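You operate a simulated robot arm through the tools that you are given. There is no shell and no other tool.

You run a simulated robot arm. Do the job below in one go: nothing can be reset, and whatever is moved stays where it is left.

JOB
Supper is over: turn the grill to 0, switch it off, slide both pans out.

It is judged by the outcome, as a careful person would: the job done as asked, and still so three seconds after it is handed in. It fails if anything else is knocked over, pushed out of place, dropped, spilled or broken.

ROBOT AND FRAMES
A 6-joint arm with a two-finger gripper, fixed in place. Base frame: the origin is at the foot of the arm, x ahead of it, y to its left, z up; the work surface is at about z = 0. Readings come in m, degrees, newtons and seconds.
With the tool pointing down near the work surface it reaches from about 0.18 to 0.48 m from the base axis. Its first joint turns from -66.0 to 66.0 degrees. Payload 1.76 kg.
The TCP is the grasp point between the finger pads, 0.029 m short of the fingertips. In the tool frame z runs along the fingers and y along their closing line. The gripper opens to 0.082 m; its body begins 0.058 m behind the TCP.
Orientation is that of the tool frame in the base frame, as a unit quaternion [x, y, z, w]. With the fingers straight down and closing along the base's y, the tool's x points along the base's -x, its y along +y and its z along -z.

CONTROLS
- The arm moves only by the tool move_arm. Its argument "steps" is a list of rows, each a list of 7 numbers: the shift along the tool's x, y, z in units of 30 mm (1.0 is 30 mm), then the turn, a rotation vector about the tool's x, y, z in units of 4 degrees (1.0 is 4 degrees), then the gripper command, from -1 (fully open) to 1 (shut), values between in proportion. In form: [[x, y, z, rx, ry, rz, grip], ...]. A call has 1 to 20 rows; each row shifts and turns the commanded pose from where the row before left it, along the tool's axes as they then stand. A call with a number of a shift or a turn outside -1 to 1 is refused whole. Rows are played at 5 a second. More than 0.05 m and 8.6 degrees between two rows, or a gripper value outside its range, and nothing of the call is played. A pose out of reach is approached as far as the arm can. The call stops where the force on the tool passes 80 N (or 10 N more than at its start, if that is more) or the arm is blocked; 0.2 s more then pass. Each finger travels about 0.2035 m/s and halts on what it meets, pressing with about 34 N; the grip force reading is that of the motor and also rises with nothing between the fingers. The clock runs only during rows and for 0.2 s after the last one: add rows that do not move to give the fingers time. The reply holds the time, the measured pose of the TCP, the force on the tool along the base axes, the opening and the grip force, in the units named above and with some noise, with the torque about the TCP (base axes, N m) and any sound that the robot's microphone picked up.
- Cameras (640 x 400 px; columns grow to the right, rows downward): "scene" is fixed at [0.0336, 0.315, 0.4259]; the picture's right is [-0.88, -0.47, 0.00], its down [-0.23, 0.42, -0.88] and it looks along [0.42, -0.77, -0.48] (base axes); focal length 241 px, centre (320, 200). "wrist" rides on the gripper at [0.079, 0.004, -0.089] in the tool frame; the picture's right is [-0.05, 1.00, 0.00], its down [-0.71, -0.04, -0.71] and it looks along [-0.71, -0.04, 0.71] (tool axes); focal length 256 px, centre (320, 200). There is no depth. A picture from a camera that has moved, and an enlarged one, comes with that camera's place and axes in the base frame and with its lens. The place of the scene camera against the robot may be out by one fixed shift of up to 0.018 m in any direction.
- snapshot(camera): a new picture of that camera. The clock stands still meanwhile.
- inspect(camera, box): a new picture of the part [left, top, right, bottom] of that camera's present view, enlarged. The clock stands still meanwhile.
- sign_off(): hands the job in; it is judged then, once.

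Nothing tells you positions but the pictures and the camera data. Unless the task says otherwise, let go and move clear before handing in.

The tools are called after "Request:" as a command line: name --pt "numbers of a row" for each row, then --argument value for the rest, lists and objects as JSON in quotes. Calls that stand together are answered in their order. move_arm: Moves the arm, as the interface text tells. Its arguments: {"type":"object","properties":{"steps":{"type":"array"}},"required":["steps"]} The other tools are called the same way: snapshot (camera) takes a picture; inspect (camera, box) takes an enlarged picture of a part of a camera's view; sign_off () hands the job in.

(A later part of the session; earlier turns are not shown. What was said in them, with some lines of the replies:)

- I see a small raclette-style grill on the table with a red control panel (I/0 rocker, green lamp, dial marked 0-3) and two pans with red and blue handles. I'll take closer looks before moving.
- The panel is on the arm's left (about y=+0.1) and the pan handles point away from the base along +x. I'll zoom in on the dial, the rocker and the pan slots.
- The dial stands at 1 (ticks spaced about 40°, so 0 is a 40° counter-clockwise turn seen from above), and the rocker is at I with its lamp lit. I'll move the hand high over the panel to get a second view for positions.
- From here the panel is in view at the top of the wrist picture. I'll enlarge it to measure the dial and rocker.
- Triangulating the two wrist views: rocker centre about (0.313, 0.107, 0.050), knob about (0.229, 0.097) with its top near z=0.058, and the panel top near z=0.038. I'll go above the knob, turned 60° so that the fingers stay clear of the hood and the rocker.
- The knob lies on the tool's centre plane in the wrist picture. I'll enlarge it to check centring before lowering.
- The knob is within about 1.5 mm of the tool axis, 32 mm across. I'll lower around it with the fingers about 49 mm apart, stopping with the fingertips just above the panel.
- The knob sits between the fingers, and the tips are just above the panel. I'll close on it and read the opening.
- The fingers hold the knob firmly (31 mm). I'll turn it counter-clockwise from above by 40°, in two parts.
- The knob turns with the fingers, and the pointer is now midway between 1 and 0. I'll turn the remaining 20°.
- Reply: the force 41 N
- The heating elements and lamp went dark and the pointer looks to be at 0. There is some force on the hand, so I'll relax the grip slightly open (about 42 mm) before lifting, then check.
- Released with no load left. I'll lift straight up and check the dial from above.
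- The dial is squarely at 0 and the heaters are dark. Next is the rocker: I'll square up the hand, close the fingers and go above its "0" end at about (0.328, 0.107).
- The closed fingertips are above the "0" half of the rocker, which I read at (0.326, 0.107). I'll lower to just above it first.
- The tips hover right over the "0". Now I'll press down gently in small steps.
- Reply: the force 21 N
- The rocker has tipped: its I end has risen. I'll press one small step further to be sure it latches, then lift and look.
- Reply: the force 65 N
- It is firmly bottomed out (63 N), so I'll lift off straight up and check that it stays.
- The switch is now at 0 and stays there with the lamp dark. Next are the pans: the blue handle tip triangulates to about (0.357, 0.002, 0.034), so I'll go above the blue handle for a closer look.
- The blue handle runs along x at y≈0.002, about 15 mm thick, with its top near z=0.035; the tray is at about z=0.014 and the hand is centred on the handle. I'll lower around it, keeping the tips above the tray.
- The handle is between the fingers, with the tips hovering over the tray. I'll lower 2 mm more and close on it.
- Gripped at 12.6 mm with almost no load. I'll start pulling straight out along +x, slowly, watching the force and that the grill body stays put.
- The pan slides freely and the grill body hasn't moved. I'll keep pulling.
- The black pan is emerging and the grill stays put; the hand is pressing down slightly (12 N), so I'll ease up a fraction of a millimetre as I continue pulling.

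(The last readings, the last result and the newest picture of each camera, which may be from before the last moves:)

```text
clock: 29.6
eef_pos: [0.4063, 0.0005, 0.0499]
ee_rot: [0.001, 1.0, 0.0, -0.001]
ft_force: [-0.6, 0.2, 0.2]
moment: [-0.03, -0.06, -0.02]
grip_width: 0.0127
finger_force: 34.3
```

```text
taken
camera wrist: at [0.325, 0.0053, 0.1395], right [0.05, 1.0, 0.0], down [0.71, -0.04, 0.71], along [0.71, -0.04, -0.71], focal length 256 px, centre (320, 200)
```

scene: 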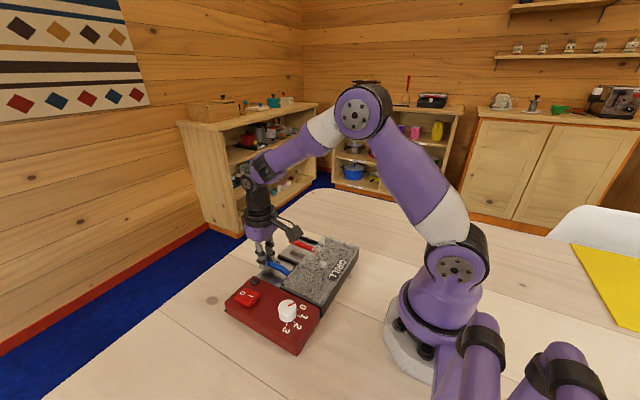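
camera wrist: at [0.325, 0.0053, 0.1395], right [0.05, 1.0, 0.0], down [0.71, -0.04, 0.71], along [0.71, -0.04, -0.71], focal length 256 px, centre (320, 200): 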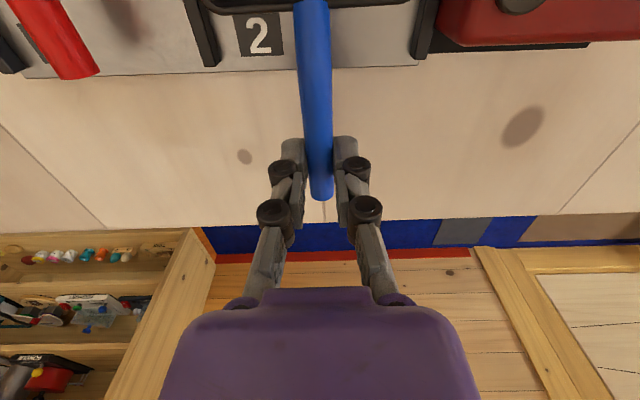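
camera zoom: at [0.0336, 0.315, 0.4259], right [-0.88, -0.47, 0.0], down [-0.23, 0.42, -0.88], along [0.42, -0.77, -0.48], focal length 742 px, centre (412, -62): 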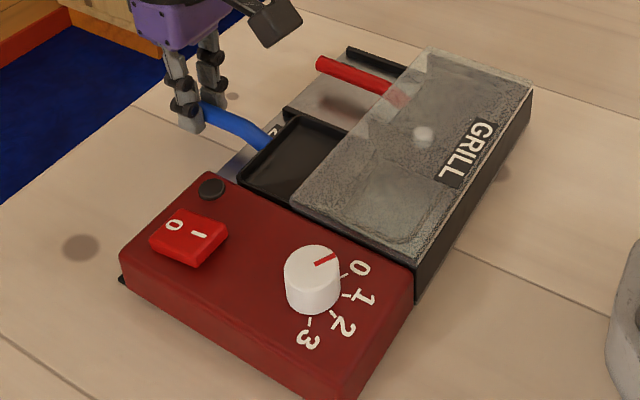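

Load is near zero now, about 70 mm out. I'll continue in smaller increments, watching for an end stop.

Request:
move_arm --pt "-0.15 0 0 0 0 0 1" --pt "-0.15 0 0 0 0 0 1" --pt "-0.15 0 0 0 0 0 1" --pt "0 0 0 0 0 0 1"

Request:
inspect --camera "scene" --box '[220, 220, 360, 350]'

Request:
inspect --camera "wrist" --box '[180, 0, 460, 120]'

```text
clock: 30.6
eef_pos: [0.419, -0.0006, 0.0502]
ee_rot: [0.0, 1.0, 0.0, 0.0]
ft_force: [0.7, -0.4, 0.3]
moment: [0.0, -0.13, 0.05]
grip_width: 0.0125
finger_force: 34.4
```

```text
3.08 times, centred on (290, 285) of scene
camera zoom: at [0.0336, 0.315, 0.4259], right [-0.88, -0.47, 0.0], down [-0.23, 0.42, -0.88], along [0.42, -0.77, -0.48], focal length 742 px, centre (412, -62)
```

zoom: 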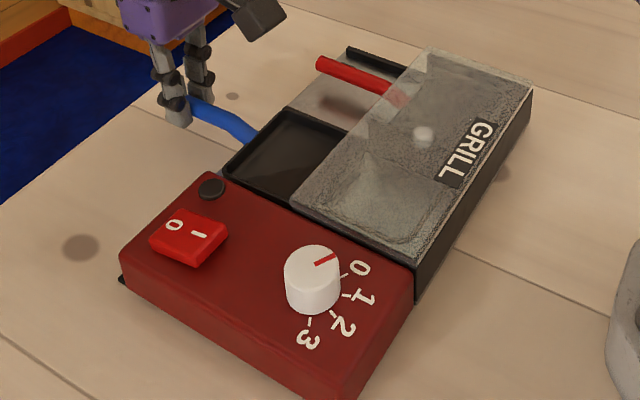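

```text
2.29 times, centred on (320, 60) of wrist
camera zoom: at [0.3389, 0.0048, 0.1391], right [0.05, 1.0, 0.0], down [0.71, -0.04, 0.71], along [0.71, -0.04, -0.71], focal length 585 px, centre (320, 520)
```

zoom: 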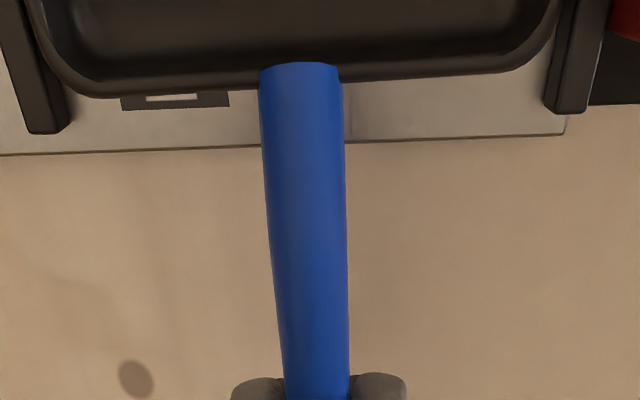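

The pan is nearly fully out, with about 10 mm of tray left in front of it. I'll zoom in on the rear edge of the pan at the hood.

Request:
inspect --camera "scene" --box '[262, 245, 322, 295]'

```text
8.00 times, centred on (292, 270) of scene
camera zoom: at [0.0336, 0.315, 0.4259], right [-0.88, -0.47, 0.0], down [-0.23, 0.42, -0.88], along [0.42, -0.77, -0.48], focal length 1929 px, centre (544, -360)
```

zoom: 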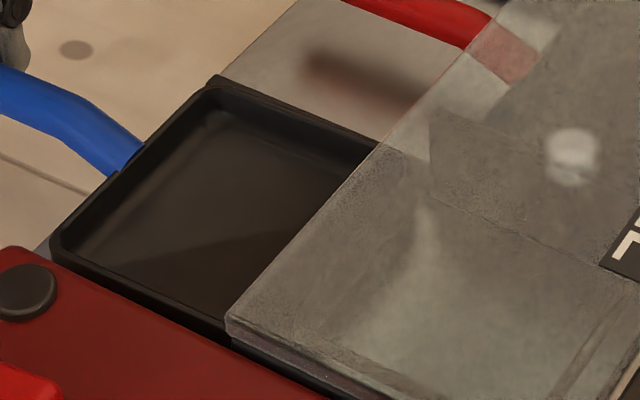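

From this angle the hood edge hides the pan's rear rim. I'll release the handle gently, lift, and look from above before deciding whether to pull further.

Request:
move_arm --pt "0 0 0 0 0 0 0.5" --pt "0 0 0 0 0 0 0.1" --pt "0 0 0 0 0 0 0" --pt "0 0 -0.3 0 0 0 0" --pt "0 0 -0.6 0 0 0 0" --pt "0 0 -0.8 0 0 0 0" --pt "0 0 -0.8 0 0 0 0" --pt "0.6 0 -0.8 0 0 0 0" --pt "0.8 0 -0.6 0 0 0 0" --pt "0.8 0 -0.3 0 0 0 0" --pt "0.6 0 0 0 0 0 0" --pt "0 0 0 0 0 0 0"

Request:
snapshot --camera "wrist"

Request:
inspect --camera "wrist" --box '[180, 0, 460, 150]'

Request:
inspect --camera "scene" --box '[220, 220, 360, 350]'

```text
clock: 33.2
eef_pos: [0.3344, -0.0014, 0.1771]
ee_rot: [-0.001, 1.0, 0.0, 0.0]
ft_force: [0.1, 0.2, -0.3]
moment: [0.01, 0.0, 0.01]
grip_width: 0.0409
finger_force: 0.2
```

```text
taken
camera wrist: at [0.2557, 0.0041, 0.266], right [0.05, 1.0, 0.0], down [0.71, -0.04, 0.71], along [0.71, -0.04, -0.71], focal length 256 px, centre (320, 200)
```

wrist: 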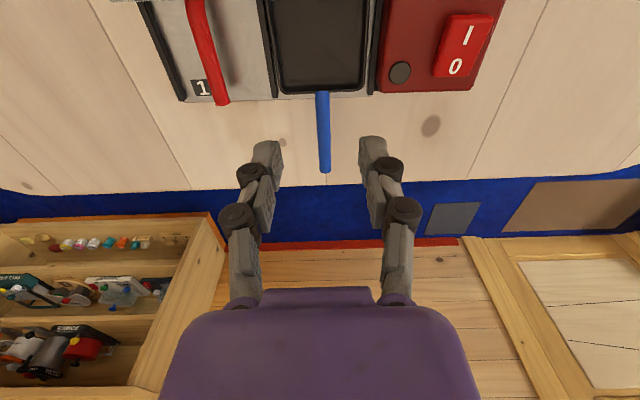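

```text
2.29 times, centred on (320, 75) of wrist
camera zoom: at [0.2557, 0.0041, 0.266], right [0.05, 1.0, 0.0], down [0.71, -0.04, 0.71], along [0.71, -0.04, -0.71], focal length 585 px, centre (320, 486)
```

zoom: 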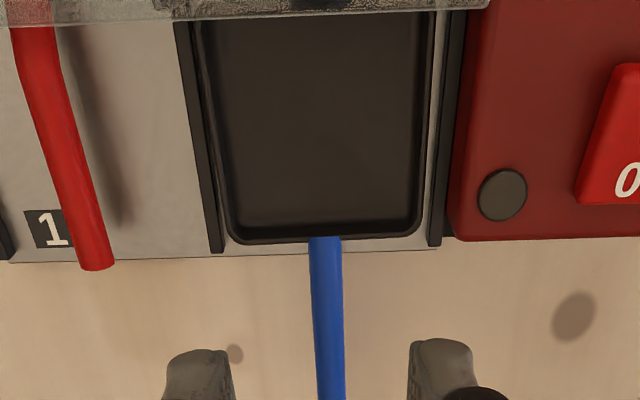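

```text
3.08 times, centred on (290, 285) of scene
camera zoom: at [0.0336, 0.315, 0.4259], right [-0.88, -0.47, 0.0], down [-0.23, 0.42, -0.88], along [0.42, -0.77, -0.48], focal length 742 px, centre (412, -62)
```

zoom: 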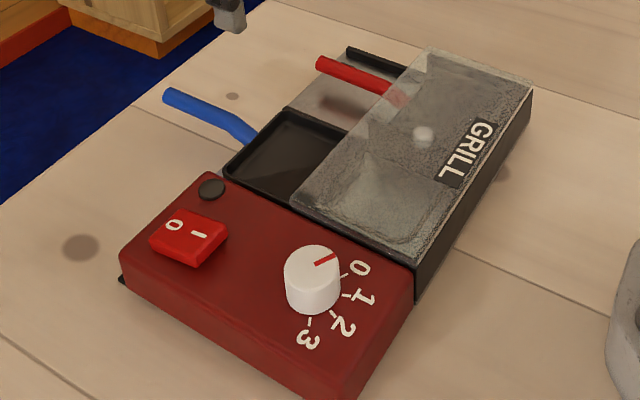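

The pan's rear rim isn't visible yet, so it still reaches slightly under the hood. I'll move back a bit to look through the glass for the rear rim.

Request:
move_arm --pt "0.7 0 -0.3 0 0 0 0" --pt "0.8 0 -0.3 0 0 0 0" --pt "0.7 0 -0.2 0 0 0 0" --pt "0 0 0 0 0 0 0"

Request:
inspect --camera "wrist" --box '[140, 0, 460, 160]'

Request:
inspect --camera "wrist" --box '[240, 0, 400, 100]'

```text
clock: 34.2
eef_pos: [0.2675, 0.0002, 0.2035]
ee_rot: [0.0, 1.0, 0.001, -0.001]
ft_force: [-0.3, -0.1, -0.3]
moment: [0.01, -0.02, 0.0]
grip_width: 0.041
finger_force: 0.0
```

```text
2.00 times, centred on (300, 80) of wrist
camera zoom: at [0.1878, 0.0044, 0.2917], right [0.05, 1.0, 0.0], down [0.71, -0.04, 0.71], along [0.71, -0.04, -0.71], focal length 512 px, centre (360, 440)
```

zoom: 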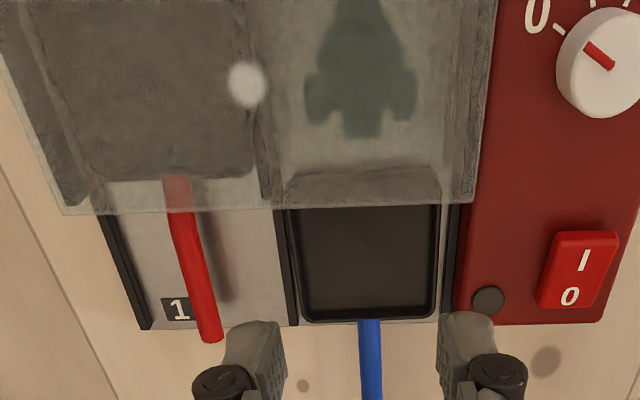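

```text
4.00 times, centred on (320, 50) of wrist
camera zoom: at [0.1878, 0.0044, 0.2917], right [0.05, 1.0, 0.0], down [0.71, -0.04, 0.71], along [0.71, -0.04, -0.71], focal length 1024 px, centre (320, 800)
```

zoom: 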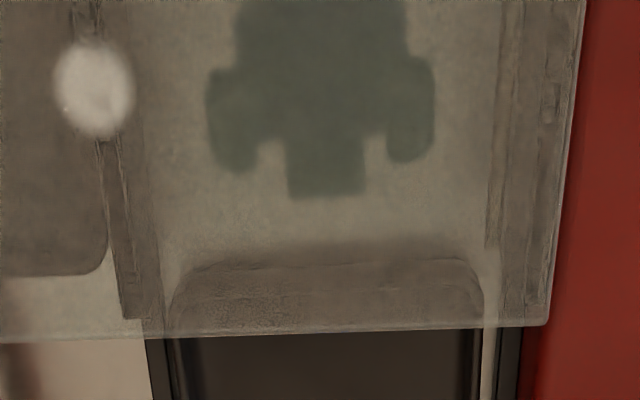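

Through the glass I can see the blue pan's rear rim at x≈0.271, against the hood edge at x≈0.278, so it needs about 9 mm more to clear. I'll re-grip the blue handle and draw it that last bit.

Request:
move_arm --pt "-0.8 0 0 0 0 0 0" --pt "-0.9 0 0 0 0 0 0" --pt "-0.9 0 0.1 0 0 0 0" --pt "-0.9 0 0.4 0 0 0 0" --pt "-0.9 0 0.6 0 0 0 0" --pt "-0.6 0 0.7 0 0 0 0" --pt "0 0 0.8 0 0 0 0" --pt "0 0 0.8 0 0 0 0" --pt "0 0 0.6 0 0 0 0" --pt "0 0 0.4 0 0 0 0" --pt "0 0 0.3 0 0 0 0" --pt "0 0 0 0 0 0 0"

Request:
snapshot --camera "wrist"

```text
clock: 36.8
eef_pos: [0.4188, -0.0011, 0.0589]
ee_rot: [0.0, 1.0, 0.001, 0.0]
ft_force: [-0.8, 0.1, 0.4]
moment: [0.03, -0.01, 0.01]
grip_width: 0.0411
finger_force: 0.1
```

```text
taken
camera wrist: at [0.34, 0.0032, 0.1483], right [0.05, 1.0, 0.0], down [0.71, -0.04, 0.71], along [0.71, -0.04, -0.71], focal length 256 px, centre (320, 200)
```

wrist: 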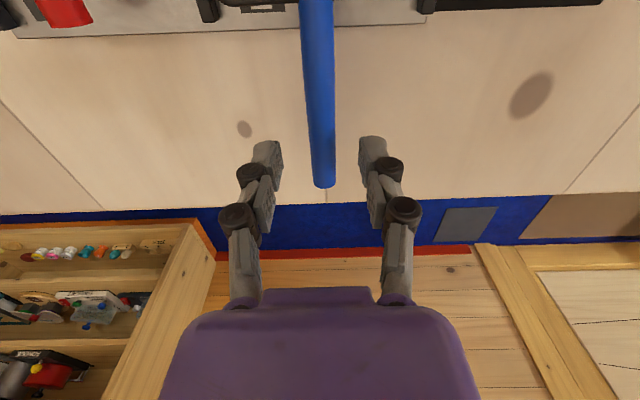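

The handle is centred again. I'll lower 8 mm, close, and draw the pan another 9 mm in 3 mm steps.

Request:
move_arm --pt "0 0 0.15 0 0 0 0" --pt "0 0 0.11 0 0 0 0.2" --pt "0 0 0 0 0 0 0.5" --pt "0 0 0 0 0 0 0.8" --pt "0 0 0 0 0 0 1" --pt "0 0 0 0 0 0 1"

Request:
move_arm --pt "-0.1 0 0 0 0 0 1" --pt "-0.1 0 0 0 0 0 1" --pt "0 0 0 0 0 0 1"

```text
clock: 38.2
eef_pos: [0.4187, 0.001, 0.052]
ee_rot: [0.0, 1.0, 0.0, 0.0]
ft_force: [0.7, 0.2, 0.0]
moment: [-0.01, -0.08, -0.01]
grip_width: 0.0126
finger_force: 33.9
```

```text
clock: 39.0
eef_pos: [0.4241, -0.001, 0.0512]
ee_rot: [0.0, 1.0, 0.001, 0.0]
ft_force: [-5.2, -0.1, 10.6]
moment: [-0.02, 0.79, 0.01]
grip_width: 0.0127
finger_force: 34.3
```

Request:
move_arm --pt "0 0 -0.015 0 0 0 1" --pt "-0.06 0 -0.003 0 0 0 1" --pt "-0.06 0 -0.003 0 0 0 1" --pt "0 0 0 0 0 0 1"

Request:
inspect --camera "wrist" --box '[180, 0, 460, 120]'

Request:
inspect --camera "scene" --box '[220, 220, 360, 350]'

```text
clock: 40.0
eef_pos: [0.4277, 0.0001, 0.0517]
ee_rot: [0.0, 1.0, 0.0, 0.0]
ft_force: [-0.2, 0.5, -0.1]
moment: [0.02, -0.12, 0.01]
grip_width: 0.0129
finger_force: 33.7
```

```text
2.29 times, centred on (320, 60) of wrist
camera zoom: at [0.3474, 0.0042, 0.1414], right [0.05, 1.0, 0.0], down [0.71, -0.04, 0.71], along [0.71, -0.04, -0.71], focal length 585 px, centre (320, 520)
```

zoom: 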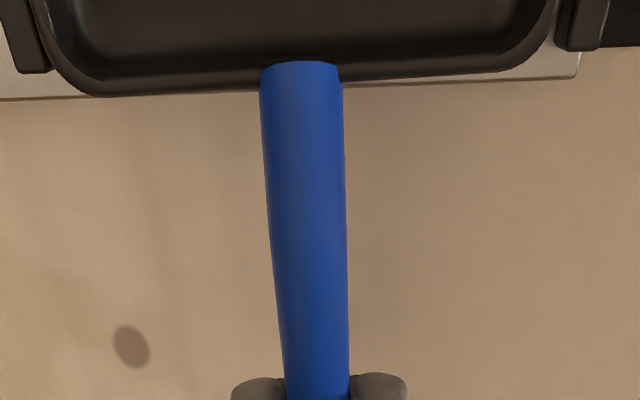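

```text
3.08 times, centred on (290, 285) of scene
camera zoom: at [0.0336, 0.315, 0.4259], right [-0.88, -0.47, 0.0], down [-0.23, 0.42, -0.88], along [0.42, -0.77, -0.48], focal length 742 px, centre (412, -62)
```

zoom: 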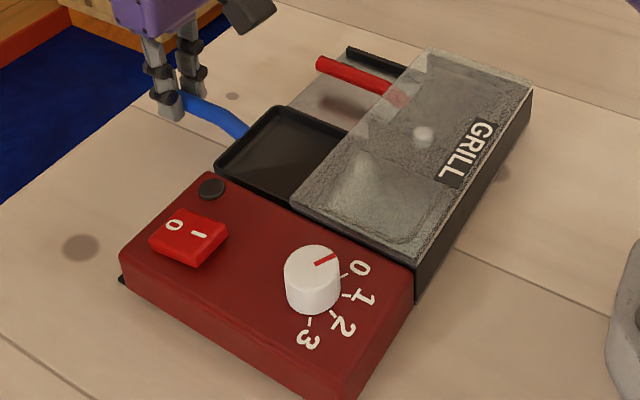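

The blue pan is now about 92 mm out, clear of the hood and still fully on its tray, with no load on the hand. I'll release, lift, and check that it stays level.

Request:
move_arm --pt "0 0 0 0 0 0 0.6" --pt "0 0 0 0 0 0 0.2" --pt "0 0 0 0 0 0 0" --pt "0 0 -0.3 0 0 0 0" --pt "0 0 -0.6 0 0 0 0" --pt "0 0 -0.8 0 0 0 0" --pt "0 0 -0.8 0 0 0 0" --pt "0.5 0 -0.6 0 0 0 0" --pt "0.9 0 0 0 0 0 0" --pt "0.9 0 0 0 0 0 0" --pt "0.5 0 0 0 0 0 0" --pt "0 0 0 0 0 0 0"

Request:
inspect --camera "wrist" --box '[100, 0, 460, 160]'

Request:
inspect --camera "scene" --box '[220, 220, 360, 350]'

```text
clock: 42.6
eef_pos: [0.3444, 0.0019, 0.1446]
ee_rot: [0.0, 1.0, 0.0, 0.0]
ft_force: [0.4, 0.9, -0.2]
moment: [0.01, 0.01, -0.02]
grip_width: 0.041
finger_force: 0.1
```

```text
1.78 times, centred on (280, 80) of wrist
camera zoom: at [0.2646, 0.006, 0.2332], right [0.05, 1.0, 0.0], down [0.71, -0.04, 0.71], along [0.71, -0.04, -0.71], focal length 455 px, centre (391, 413)
```

zoom: 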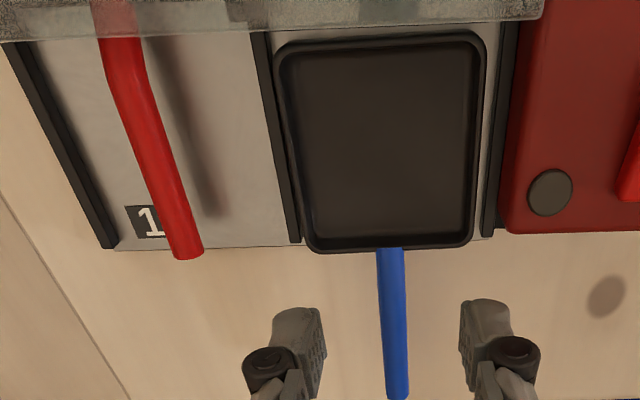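

```text
3.08 times, centred on (290, 285) of scene
camera zoom: at [0.0336, 0.315, 0.4259], right [-0.88, -0.47, 0.0], down [-0.23, 0.42, -0.88], along [0.42, -0.77, -0.48], focal length 742 px, centre (412, -62)
```

zoom: 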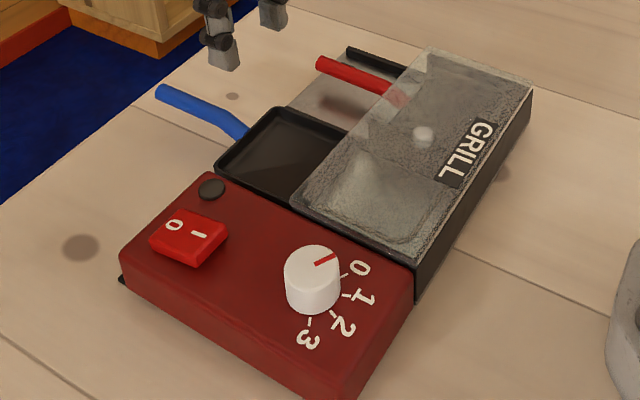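

The blue pan sits fully out, level on its tray, and the grill hasn't shifted. Now I'll go over to the red handle, which I read at y≈-0.090 with its tip at x≈0.355.

Request:
move_arm --pt "0 -0.6 0 0 0 0 0" --pt "0.1 -0.8 0 0 0 0 0" --pt "0.1 -0.8 0 0 0 0 0" --pt "0.1 -0.8 0 0 0 0 0" --pt "0 -0.05 0.3 0 0 0 0" --pt "0 0 0 0 0 0 0"

Request:
snapshot --camera "wrist"

Request:
inspect --camera "wrist" --box '[200, 0, 440, 150]'

```text
clock: 44.0
eef_pos: [0.3362, -0.0912, 0.1359]
ee_rot: [0.0, 1.0, -0.001, 0.0]
ft_force: [0.4, 0.0, -0.5]
moment: [-0.05, 0.01, 0.0]
grip_width: 0.041
finger_force: 0.0
```

```text
taken
camera wrist: at [0.2562, -0.0871, 0.2251], right [0.05, 1.0, 0.0], down [0.71, -0.04, 0.71], along [0.71, -0.04, -0.71], focal length 256 px, centre (320, 200)
```

wrist: 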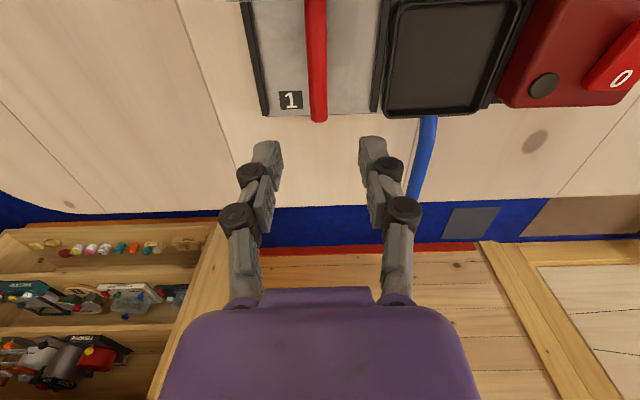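

```text
2.67 times, centred on (320, 75) of wrist
camera zoom: at [0.2562, -0.0871, 0.2251], right [0.05, 1.0, 0.0], down [0.71, -0.04, 0.71], along [0.71, -0.04, -0.71], focal length 683 px, centre (320, 533)
```

zoom: 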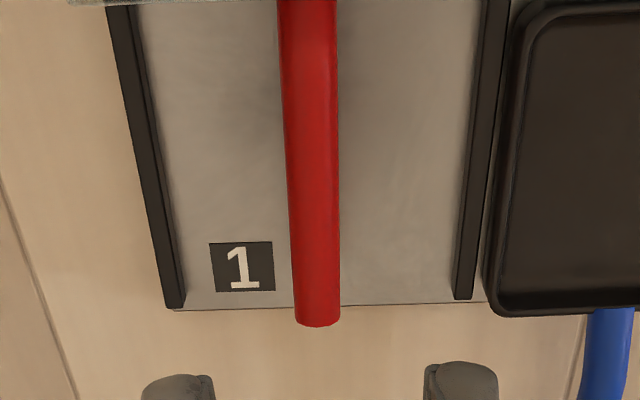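

The red handle is at y≈-0.092 with its tip at x≈0.356, within 1 mm of the hand's centre. I'll lower around it.

Request:
move_arm --pt "0 -0.03 0.6 0 0 0 0" --pt "0 0 0.6 0 0 0 0" --pt "0 0 0.6 0 0 0 0" --pt "0 0 0.5 0 0 0 0" --pt "0 0 0.3 0 0 0 0" --pt "0 0 0.2 0 0 0 0" --pt "0 0 0 0 0 0 0"

Request:
snapshot --camera "wrist"

Request:
inspect --camera "scene" --box '[230, 210, 340, 290]'

```text
clock: 45.6
eef_pos: [0.3349, -0.0928, 0.0522]
ee_rot: [0.0, 1.0, 0.001, 0.0]
ft_force: [0.4, -1.1, 0.5]
moment: [0.0, 0.02, -0.03]
grip_width: 0.0409
finger_force: 0.0
```

```text
taken
camera wrist: at [0.2552, -0.0876, 0.1426], right [0.05, 1.0, 0.0], down [0.71, -0.04, 0.71], along [0.71, -0.04, -0.71], focal length 256 px, centre (320, 200)
```

wrist: 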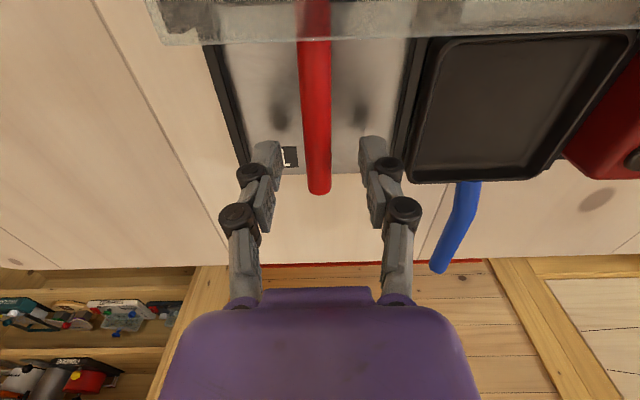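

```text
5.00 times, centred on (285, 250) of scene
camera zoom: at [0.0336, 0.315, 0.4259], right [-0.88, -0.47, 0.0], down [-0.23, 0.42, -0.88], along [0.42, -0.77, -0.48], focal length 1205 px, centre (495, -50)
```

zoom: 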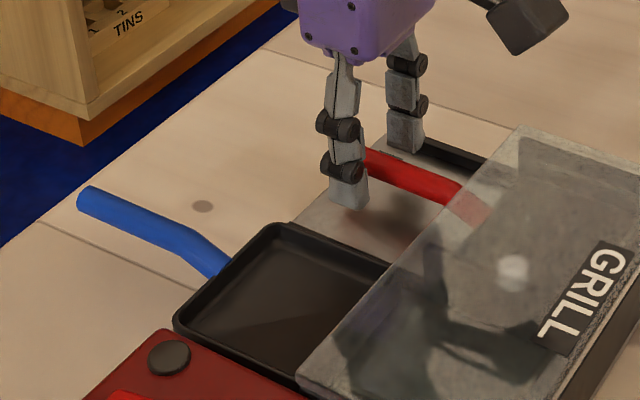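

The red handle is between the fingers and the blue pan is well clear of them. I'll close and check the grip.

Request:
move_arm --pt "0 0 0.03 0 0 0 0.2" --pt "0 0 0 0 0 0 0.5" --pt "0 0 0 0 0 0 0.8" --pt "0 0 0 0 0 0 1" --pt "0 0 0 0 0 0 1"

Request:
move_arm --pt "-0.1 0 0 0 0 0 1" --pt "-0.15 0 -0.002 0 0 0 1" --pt "-0.2 0 -0.003 0 0 0 1" --pt "-0.2 0 -0.003 0 0 0 1" --pt "-0.15 0 -0.002 0 0 0 1" --pt "0 0 0 0 0 0 1"

Request:
inspect --camera "scene" --box '[220, 220, 360, 350]'

```text
clock: 46.8
eef_pos: [0.3352, -0.0926, 0.0516]
ee_rot: [0.0, 1.0, 0.0, 0.0]
ft_force: [0.6, 0.8, 0.9]
moment: [-0.01, -0.1, 0.02]
grip_width: 0.0127
finger_force: 33.5
```

```text
clock: 48.2
eef_pos: [0.3584, -0.0927, 0.052]
ee_rot: [0.0, 1.0, 0.0, 0.001]
ft_force: [0.4, -0.1, 0.0]
moment: [0.0, -0.03, -0.02]
grip_width: 0.0127
finger_force: 33.8
```

```text
3.08 times, centred on (290, 285) of scene
camera zoom: at [0.0336, 0.315, 0.4259], right [-0.88, -0.47, 0.0], down [-0.23, 0.42, -0.88], along [0.42, -0.77, -0.48], focal length 742 px, centre (412, -62)
```

zoom: 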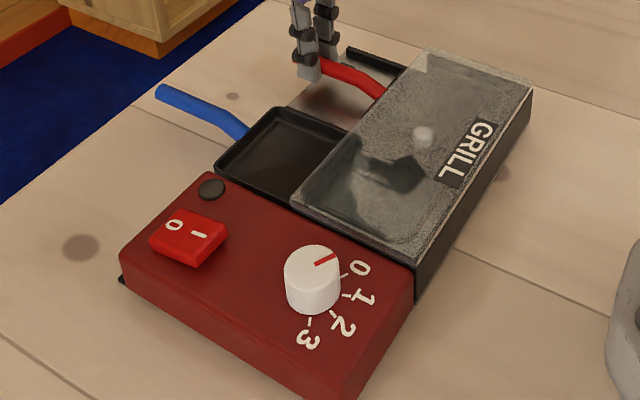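

The red pan slides with no load. I'll continue pulling.

Request:
move_arm --pt "-0.15 0 -0.002 0 0 0 1" --pt "-0.2 0 -0.003 0 0 0 1" --pt "-0.2 0 -0.003 0 0 0 1" --pt "-0.2 0 -0.003 0 0 0 1" --pt "-0.15 0 -0.002 0 0 0 1" --pt "0 0 0 0 0 0 1"

Request:
inspect --camera "scene" --box '[220, 220, 360, 350]'

```text
clock: 49.6
eef_pos: [0.3854, -0.0923, 0.0536]
ee_rot: [0.0, 1.0, 0.0, 0.0]
ft_force: [0.1, 0.2, -0.1]
moment: [-0.02, -0.1, 0.02]
grip_width: 0.0125
finger_force: 33.9
```

```text
3.08 times, centred on (290, 285) of scene
camera zoom: at [0.0336, 0.315, 0.4259], right [-0.88, -0.47, 0.0], down [-0.23, 0.42, -0.88], along [0.42, -0.77, -0.48], focal length 742 px, centre (412, -62)
```

zoom: 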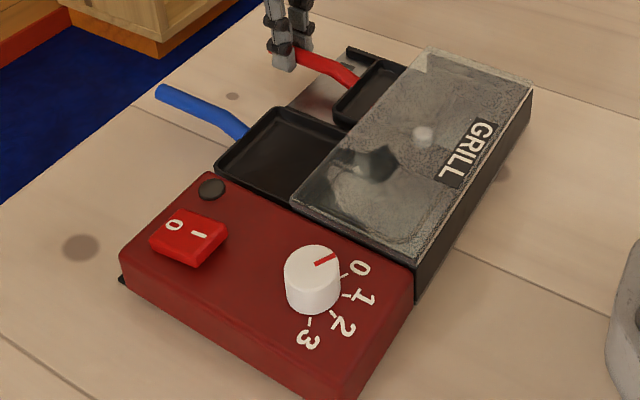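

Request:
move_arm --pt "-0.15 0 0 0 0 0 1" --pt "-0.2 0 -0.002 0 0 0 1" --pt "-0.2 0 -0.002 0 0 0 1" --pt "-0.2 0 -0.002 0 0 0 1" --pt "-0.15 0 -0.002 0 0 0 1" --pt "0 0 0 0 0 0 1"

Request:
inspect --camera "wrist" --box '[180, 0, 460, 120]'

Request:
inspect --camera "scene" --box '[220, 220, 360, 350]'

```text
clock: 51.0
eef_pos: [0.4137, -0.092, 0.0541]
ee_rot: [0.0, 1.0, 0.0, 0.0]
ft_force: [-0.2, 0.2, -1.9]
moment: [0.0, -0.1, 0.01]
grip_width: 0.0126
finger_force: 34.3
```

```text
2.29 times, centred on (320, 60) of wrist
camera zoom: at [0.3337, -0.0872, 0.1433], right [0.05, 1.0, 0.0], down [0.71, -0.04, 0.71], along [0.71, -0.04, -0.71], focal length 585 px, centre (320, 520)
```

zoom: 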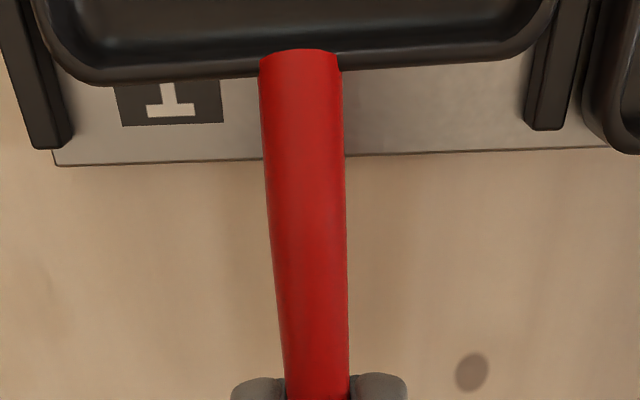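

```text
3.08 times, centred on (290, 285) of scene
camera zoom: at [0.0336, 0.315, 0.4259], right [-0.88, -0.47, 0.0], down [-0.23, 0.42, -0.88], along [0.42, -0.77, -0.48], focal length 742 px, centre (412, -62)
```

zoom: 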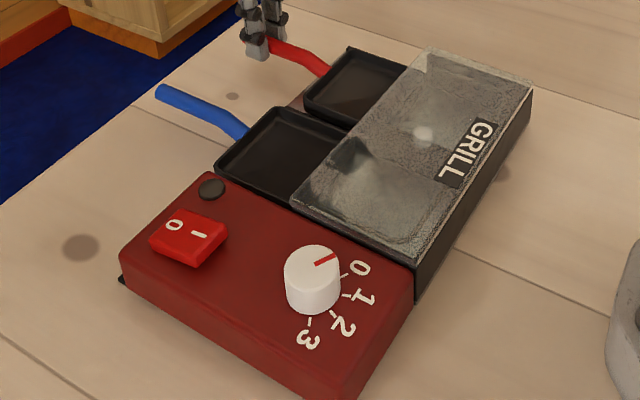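

About 78 mm out and clean. I'll draw the last 14 mm, easing the hand down a hair so the pan rests on the tray.

Request:
move_arm --pt "-0.12 0 0.005 0 0 0 1" --pt "-0.12 0 0.005 0 0 0 1" --pt "-0.12 0 0.005 0 0 0 1" --pt "-0.1 0 0 0 0 0 1" --pt "0 0 0 0 0 0 1"

Request:
inspect --camera "wrist" --box '[180, 0, 460, 120]'

Request:
inspect --camera "scene" --box '[220, 220, 360, 350]'

```text
clock: 52.2
eef_pos: [0.4252, -0.0914, 0.0532]
ee_rot: [0.0, 1.0, 0.0, 0.0]
ft_force: [0.8, -0.2, -1.3]
moment: [-0.04, -0.08, -0.02]
grip_width: 0.0122
finger_force: 34.8
```

```text
2.29 times, centred on (320, 60) of wrist
camera zoom: at [0.347, -0.088, 0.1423], right [0.05, 1.0, 0.0], down [0.71, -0.04, 0.71], along [0.71, -0.04, -0.71], focal length 585 px, centre (320, 520)
```

zoom: 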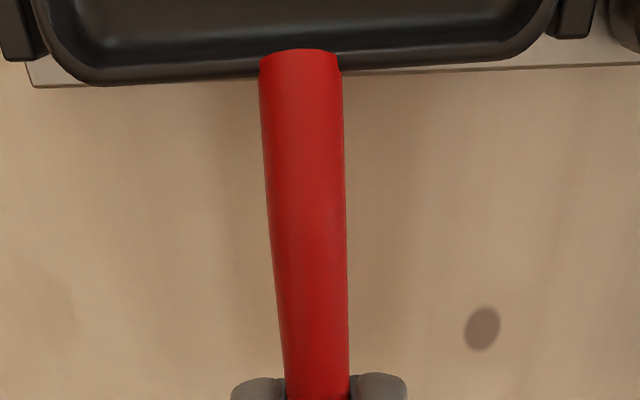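

```text
3.08 times, centred on (290, 285) of scene
camera zoom: at [0.0336, 0.315, 0.4259], right [-0.88, -0.47, 0.0], down [-0.23, 0.42, -0.88], along [0.42, -0.77, -0.48], focal length 742 px, centre (412, -62)
```

zoom: 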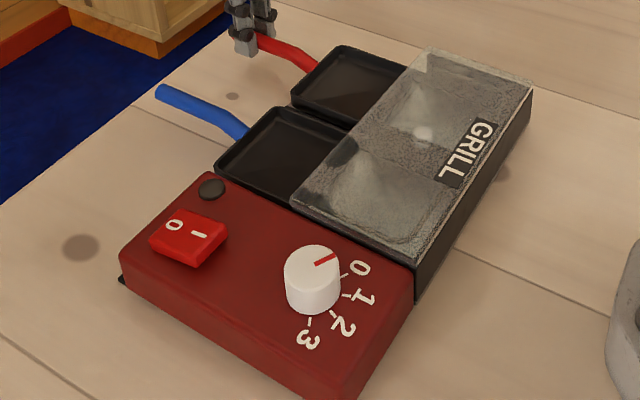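

The red pan is level with the blue one. I'll settle it down about 1 mm onto the tray before letting go.

Request:
move_arm --pt "0 0 0.02 0 0 0 1" --pt "0 0 0.02 0 0 0 1" --pt "0 0 0 0 0 0 1"

```text
clock: 53.0
eef_pos: [0.4265, -0.0908, 0.0528]
ee_rot: [0.0, 1.0, 0.001, 0.0]
ft_force: [-0.2, -0.3, -1.0]
moment: [0.01, -0.06, 0.01]
grip_width: 0.0126
finger_force: 34.2
```

Request:
move_arm --pt "0 0 0.02 0 0 0 1" --pt "0 0 0.01 0 0 0 1" --pt "0 0 0 0 0 0 1"

```text
clock: 53.8
eef_pos: [0.4267, -0.0932, 0.0527]
ee_rot: [0.0, 1.0, 0.001, 0.0]
ft_force: [2.1, 1.7, 6.2]
moment: [0.03, 0.28, -0.07]
grip_width: 0.0127
finger_force: 34.2
```

It is now resting on the tray. I'll open the fingers, lift straight up and look over everything.

Request:
move_arm --pt "0 0 -0.01 0 0 0 0.6" --pt "0 0 0 0 0 0 0.2" --pt "0 0 0 0 0 0 0" --pt "0 0 -0.3 0 0 0 0" --pt "0 0 -0.6 0 0 0 0" --pt "0 0 -0.8 0 0 0 0" --pt "0 0 -0.8 0 0 0 0" --pt "0.5 0 -0.8 0 0 0 0" --pt "0.9 0.5 -0.6 0 0 0 0" --pt "0.9 0.7 0 0 0 0 0" --pt "0.7 0.7 0 0 0 0 0" --pt "0 0 0 0 0 0 0"

Request:
snapshot --camera "wrist"

Request:
inspect --camera "wrist" --box '[100, 0, 460, 180]'

Request:
snapshot --camera "scene"

Request:
inspect --camera "scene" --box '[220, 220, 360, 350]'

```text
clock: 56.4
eef_pos: [0.3378, -0.036, 0.1686]
ee_rot: [0.0, 1.0, 0.001, 0.0]
ft_force: [0.5, -1.3, 0.6]
moment: [0.01, 0.0, -0.01]
grip_width: 0.0409
finger_force: 0.0
```

```text
taken
camera wrist: at [0.2588, -0.0315, 0.2582], right [0.05, 1.0, 0.0], down [0.71, -0.04, 0.71], along [0.71, -0.04, -0.71], focal length 256 px, centre (320, 200)
```

wrist: 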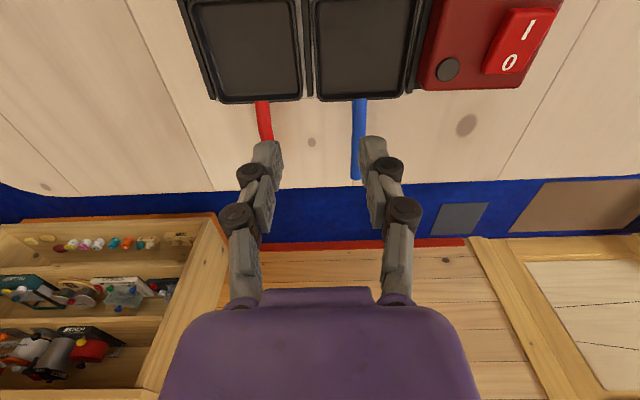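

```text
1.78 times, centred on (280, 90) of wrist
camera zoom: at [0.2588, -0.0315, 0.2582], right [0.05, 1.0, 0.0], down [0.71, -0.04, 0.71], along [0.71, -0.04, -0.71], focal length 455 px, centre (391, 396)
```

zoom: 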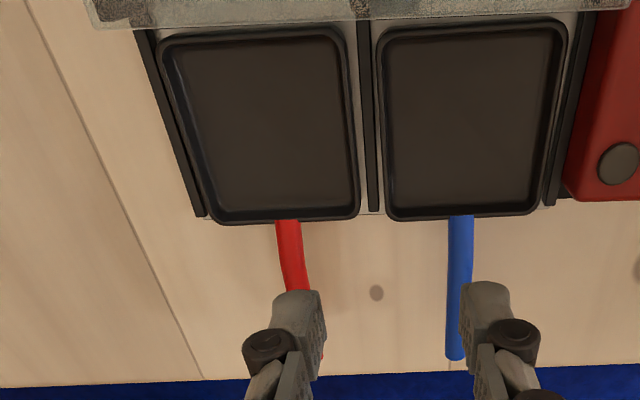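

```text
taken
```

scene: 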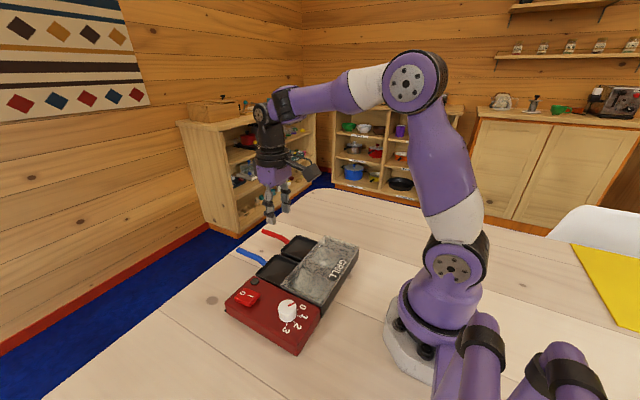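

```text
3.08 times, centred on (290, 285) of scene
camera zoom: at [0.0336, 0.315, 0.4259], right [-0.88, -0.47, 0.0], down [-0.23, 0.42, -0.88], along [0.42, -0.77, -0.48], focal length 742 px, centre (412, -62)
```

zoom: 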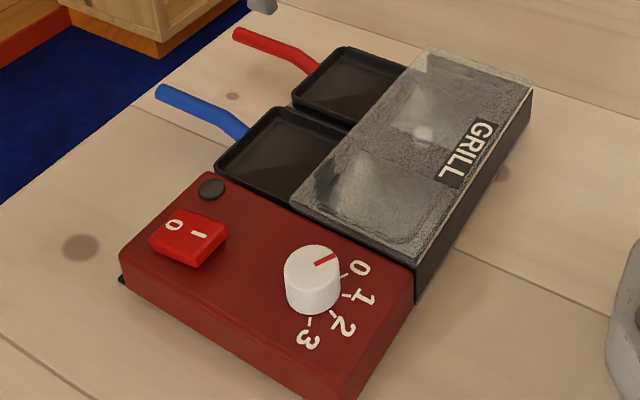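

Both pans are fully out and resting on their trays, the rocker is on 0 and the lamp is dark. I'll raise the arm well clear and double-check the dial.

Request:
move_arm --pt "0 0 -0.8 0 0 0 0" --pt "0 0 -0.9 0 0 0 0" --pt "0 0 -0.9 0 0 0 0" --pt "0 0 -0.6 0 0 0 0" --pt "0 0 0 0 0 0 0"

Request:
inspect --camera "scene" --box '[260, 280, 320, 345]'

Request:
snapshot --camera "scene"

Request:
inspect --camera "scene" --box '[220, 265, 290, 315]'

```text
clock: 57.6
eef_pos: [0.3378, -0.0384, 0.2653]
ee_rot: [0.0, 1.0, -0.001, 0.0]
ft_force: [0.3, -0.3, 0.2]
moment: [0.01, -0.02, -0.01]
grip_width: 0.041
finger_force: 0.1
```

```text
6.15 times, centred on (290, 312) of scene
camera zoom: at [0.0336, 0.315, 0.4259], right [-0.88, -0.47, 0.0], down [-0.23, 0.42, -0.88], along [0.42, -0.77, -0.48], focal length 1484 px, centre (505, -492)
```

zoom: 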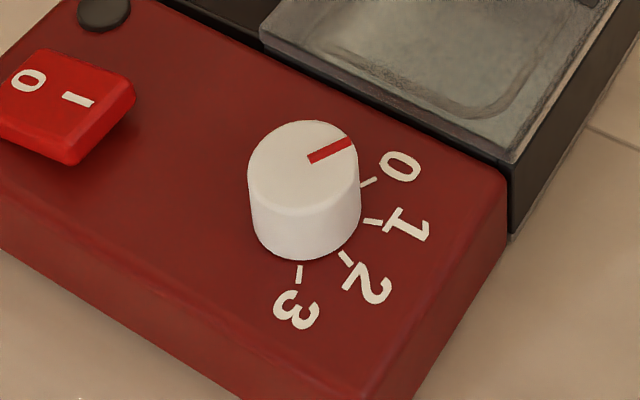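

```text
taken
```

scene: 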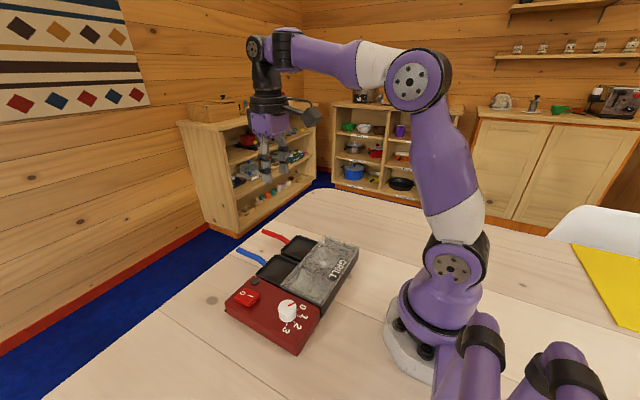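

```text
8.00 times, centred on (255, 290) of scene
camera zoom: at [0.0336, 0.315, 0.4259], right [-0.88, -0.47, 0.0], down [-0.23, 0.42, -0.88], along [0.42, -0.77, -0.48], focal length 1929 px, centre (840, -520)
```

zoom: 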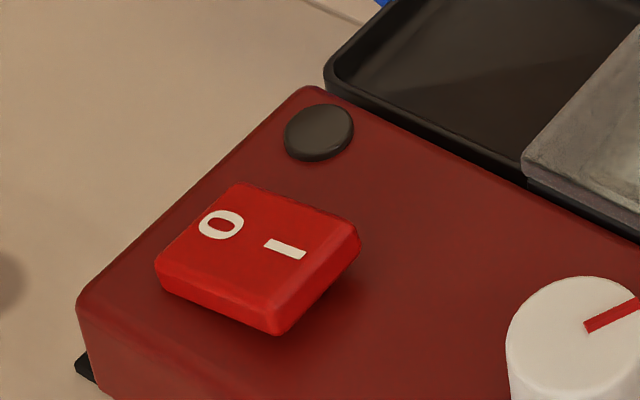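

The dial reads 0 at a glance; I'll measure its pointer against the 0 tick at higher magnification before handing in.

Request:
inspect --camera "scene" --box '[280, 294, 312, 316]'

Request:
move_arm --pt "0.9 0.8 0 0 0 0 0" --pt "0.9 0.9 0 0 0 0 0" --pt "0.8 0.9 0 0 0 0 0" --pt "0.6 0.9 0 0 0 0 0" --pt "0.2 0.8 0 0 0 0 0" --pt "0 0 0 0 0 0 0"

Request:
inspect --camera "wrist" --box '[270, 0, 370, 70]'

```text
16.00 times, centred on (296, 305) of scene
camera zoom: at [0.0336, 0.315, 0.4259], right [-0.88, -0.47, 0.0], down [-0.23, 0.42, -0.88], along [0.42, -0.77, -0.48], focal length 3857 px, centre (704, -1480)
```

zoom: 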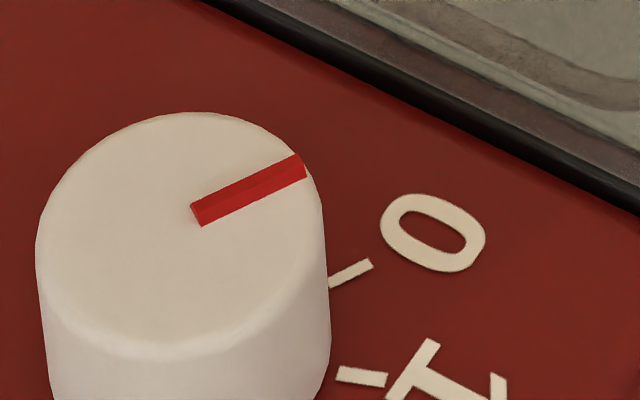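

```text
clock: 59.0
eef_pos: [0.2351, 0.0931, 0.2648]
ee_rot: [0.0, 1.0, 0.0, 0.0]
ft_force: [0.2, -0.7, 0.1]
moment: [-0.02, -0.01, 0.01]
grip_width: 0.041
finger_force: 0.1
```

```text
5.71 times, centred on (320, 35) of wrist
camera zoom: at [0.1548, 0.0972, 0.3535], right [0.05, 1.0, 0.0], down [0.71, -0.04, 0.71], along [0.71, -0.04, -0.71], focal length 1463 px, centre (320, 1143)
```

zoom: 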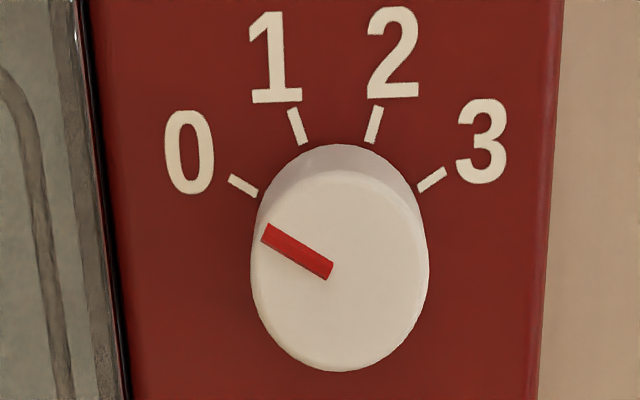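

The pointer lines up with the 0 tick in both cameras. The switch is at 0 with the lamp dark, both pans are fully out and steady, the grill hasn't shifted, and the arm is clear, so I'm handing in.

Request:
sign_off

```text
The job is handed in.
```

The grill's dial is at 0, the power switch is off, and both pans are slid out. I handed the job in, but no verdict has come back.

- **Dial:** the pointer lines up with the 0 tick in both cameras. The heating elements went dark when it reached 0.
- **Switch:** it is tipped to 0 and stayed there after I let go. The green lamp is out.
- **Pans:** each was drawn out about 92 mm, past the edge of the hood. Both pans are empty and rest level at the front edge of the tray, with their handles extending beyond it but still over the table.

In the pictures the grill did not shift, and nothing else was touched. The arm is open and raised well above the panel.
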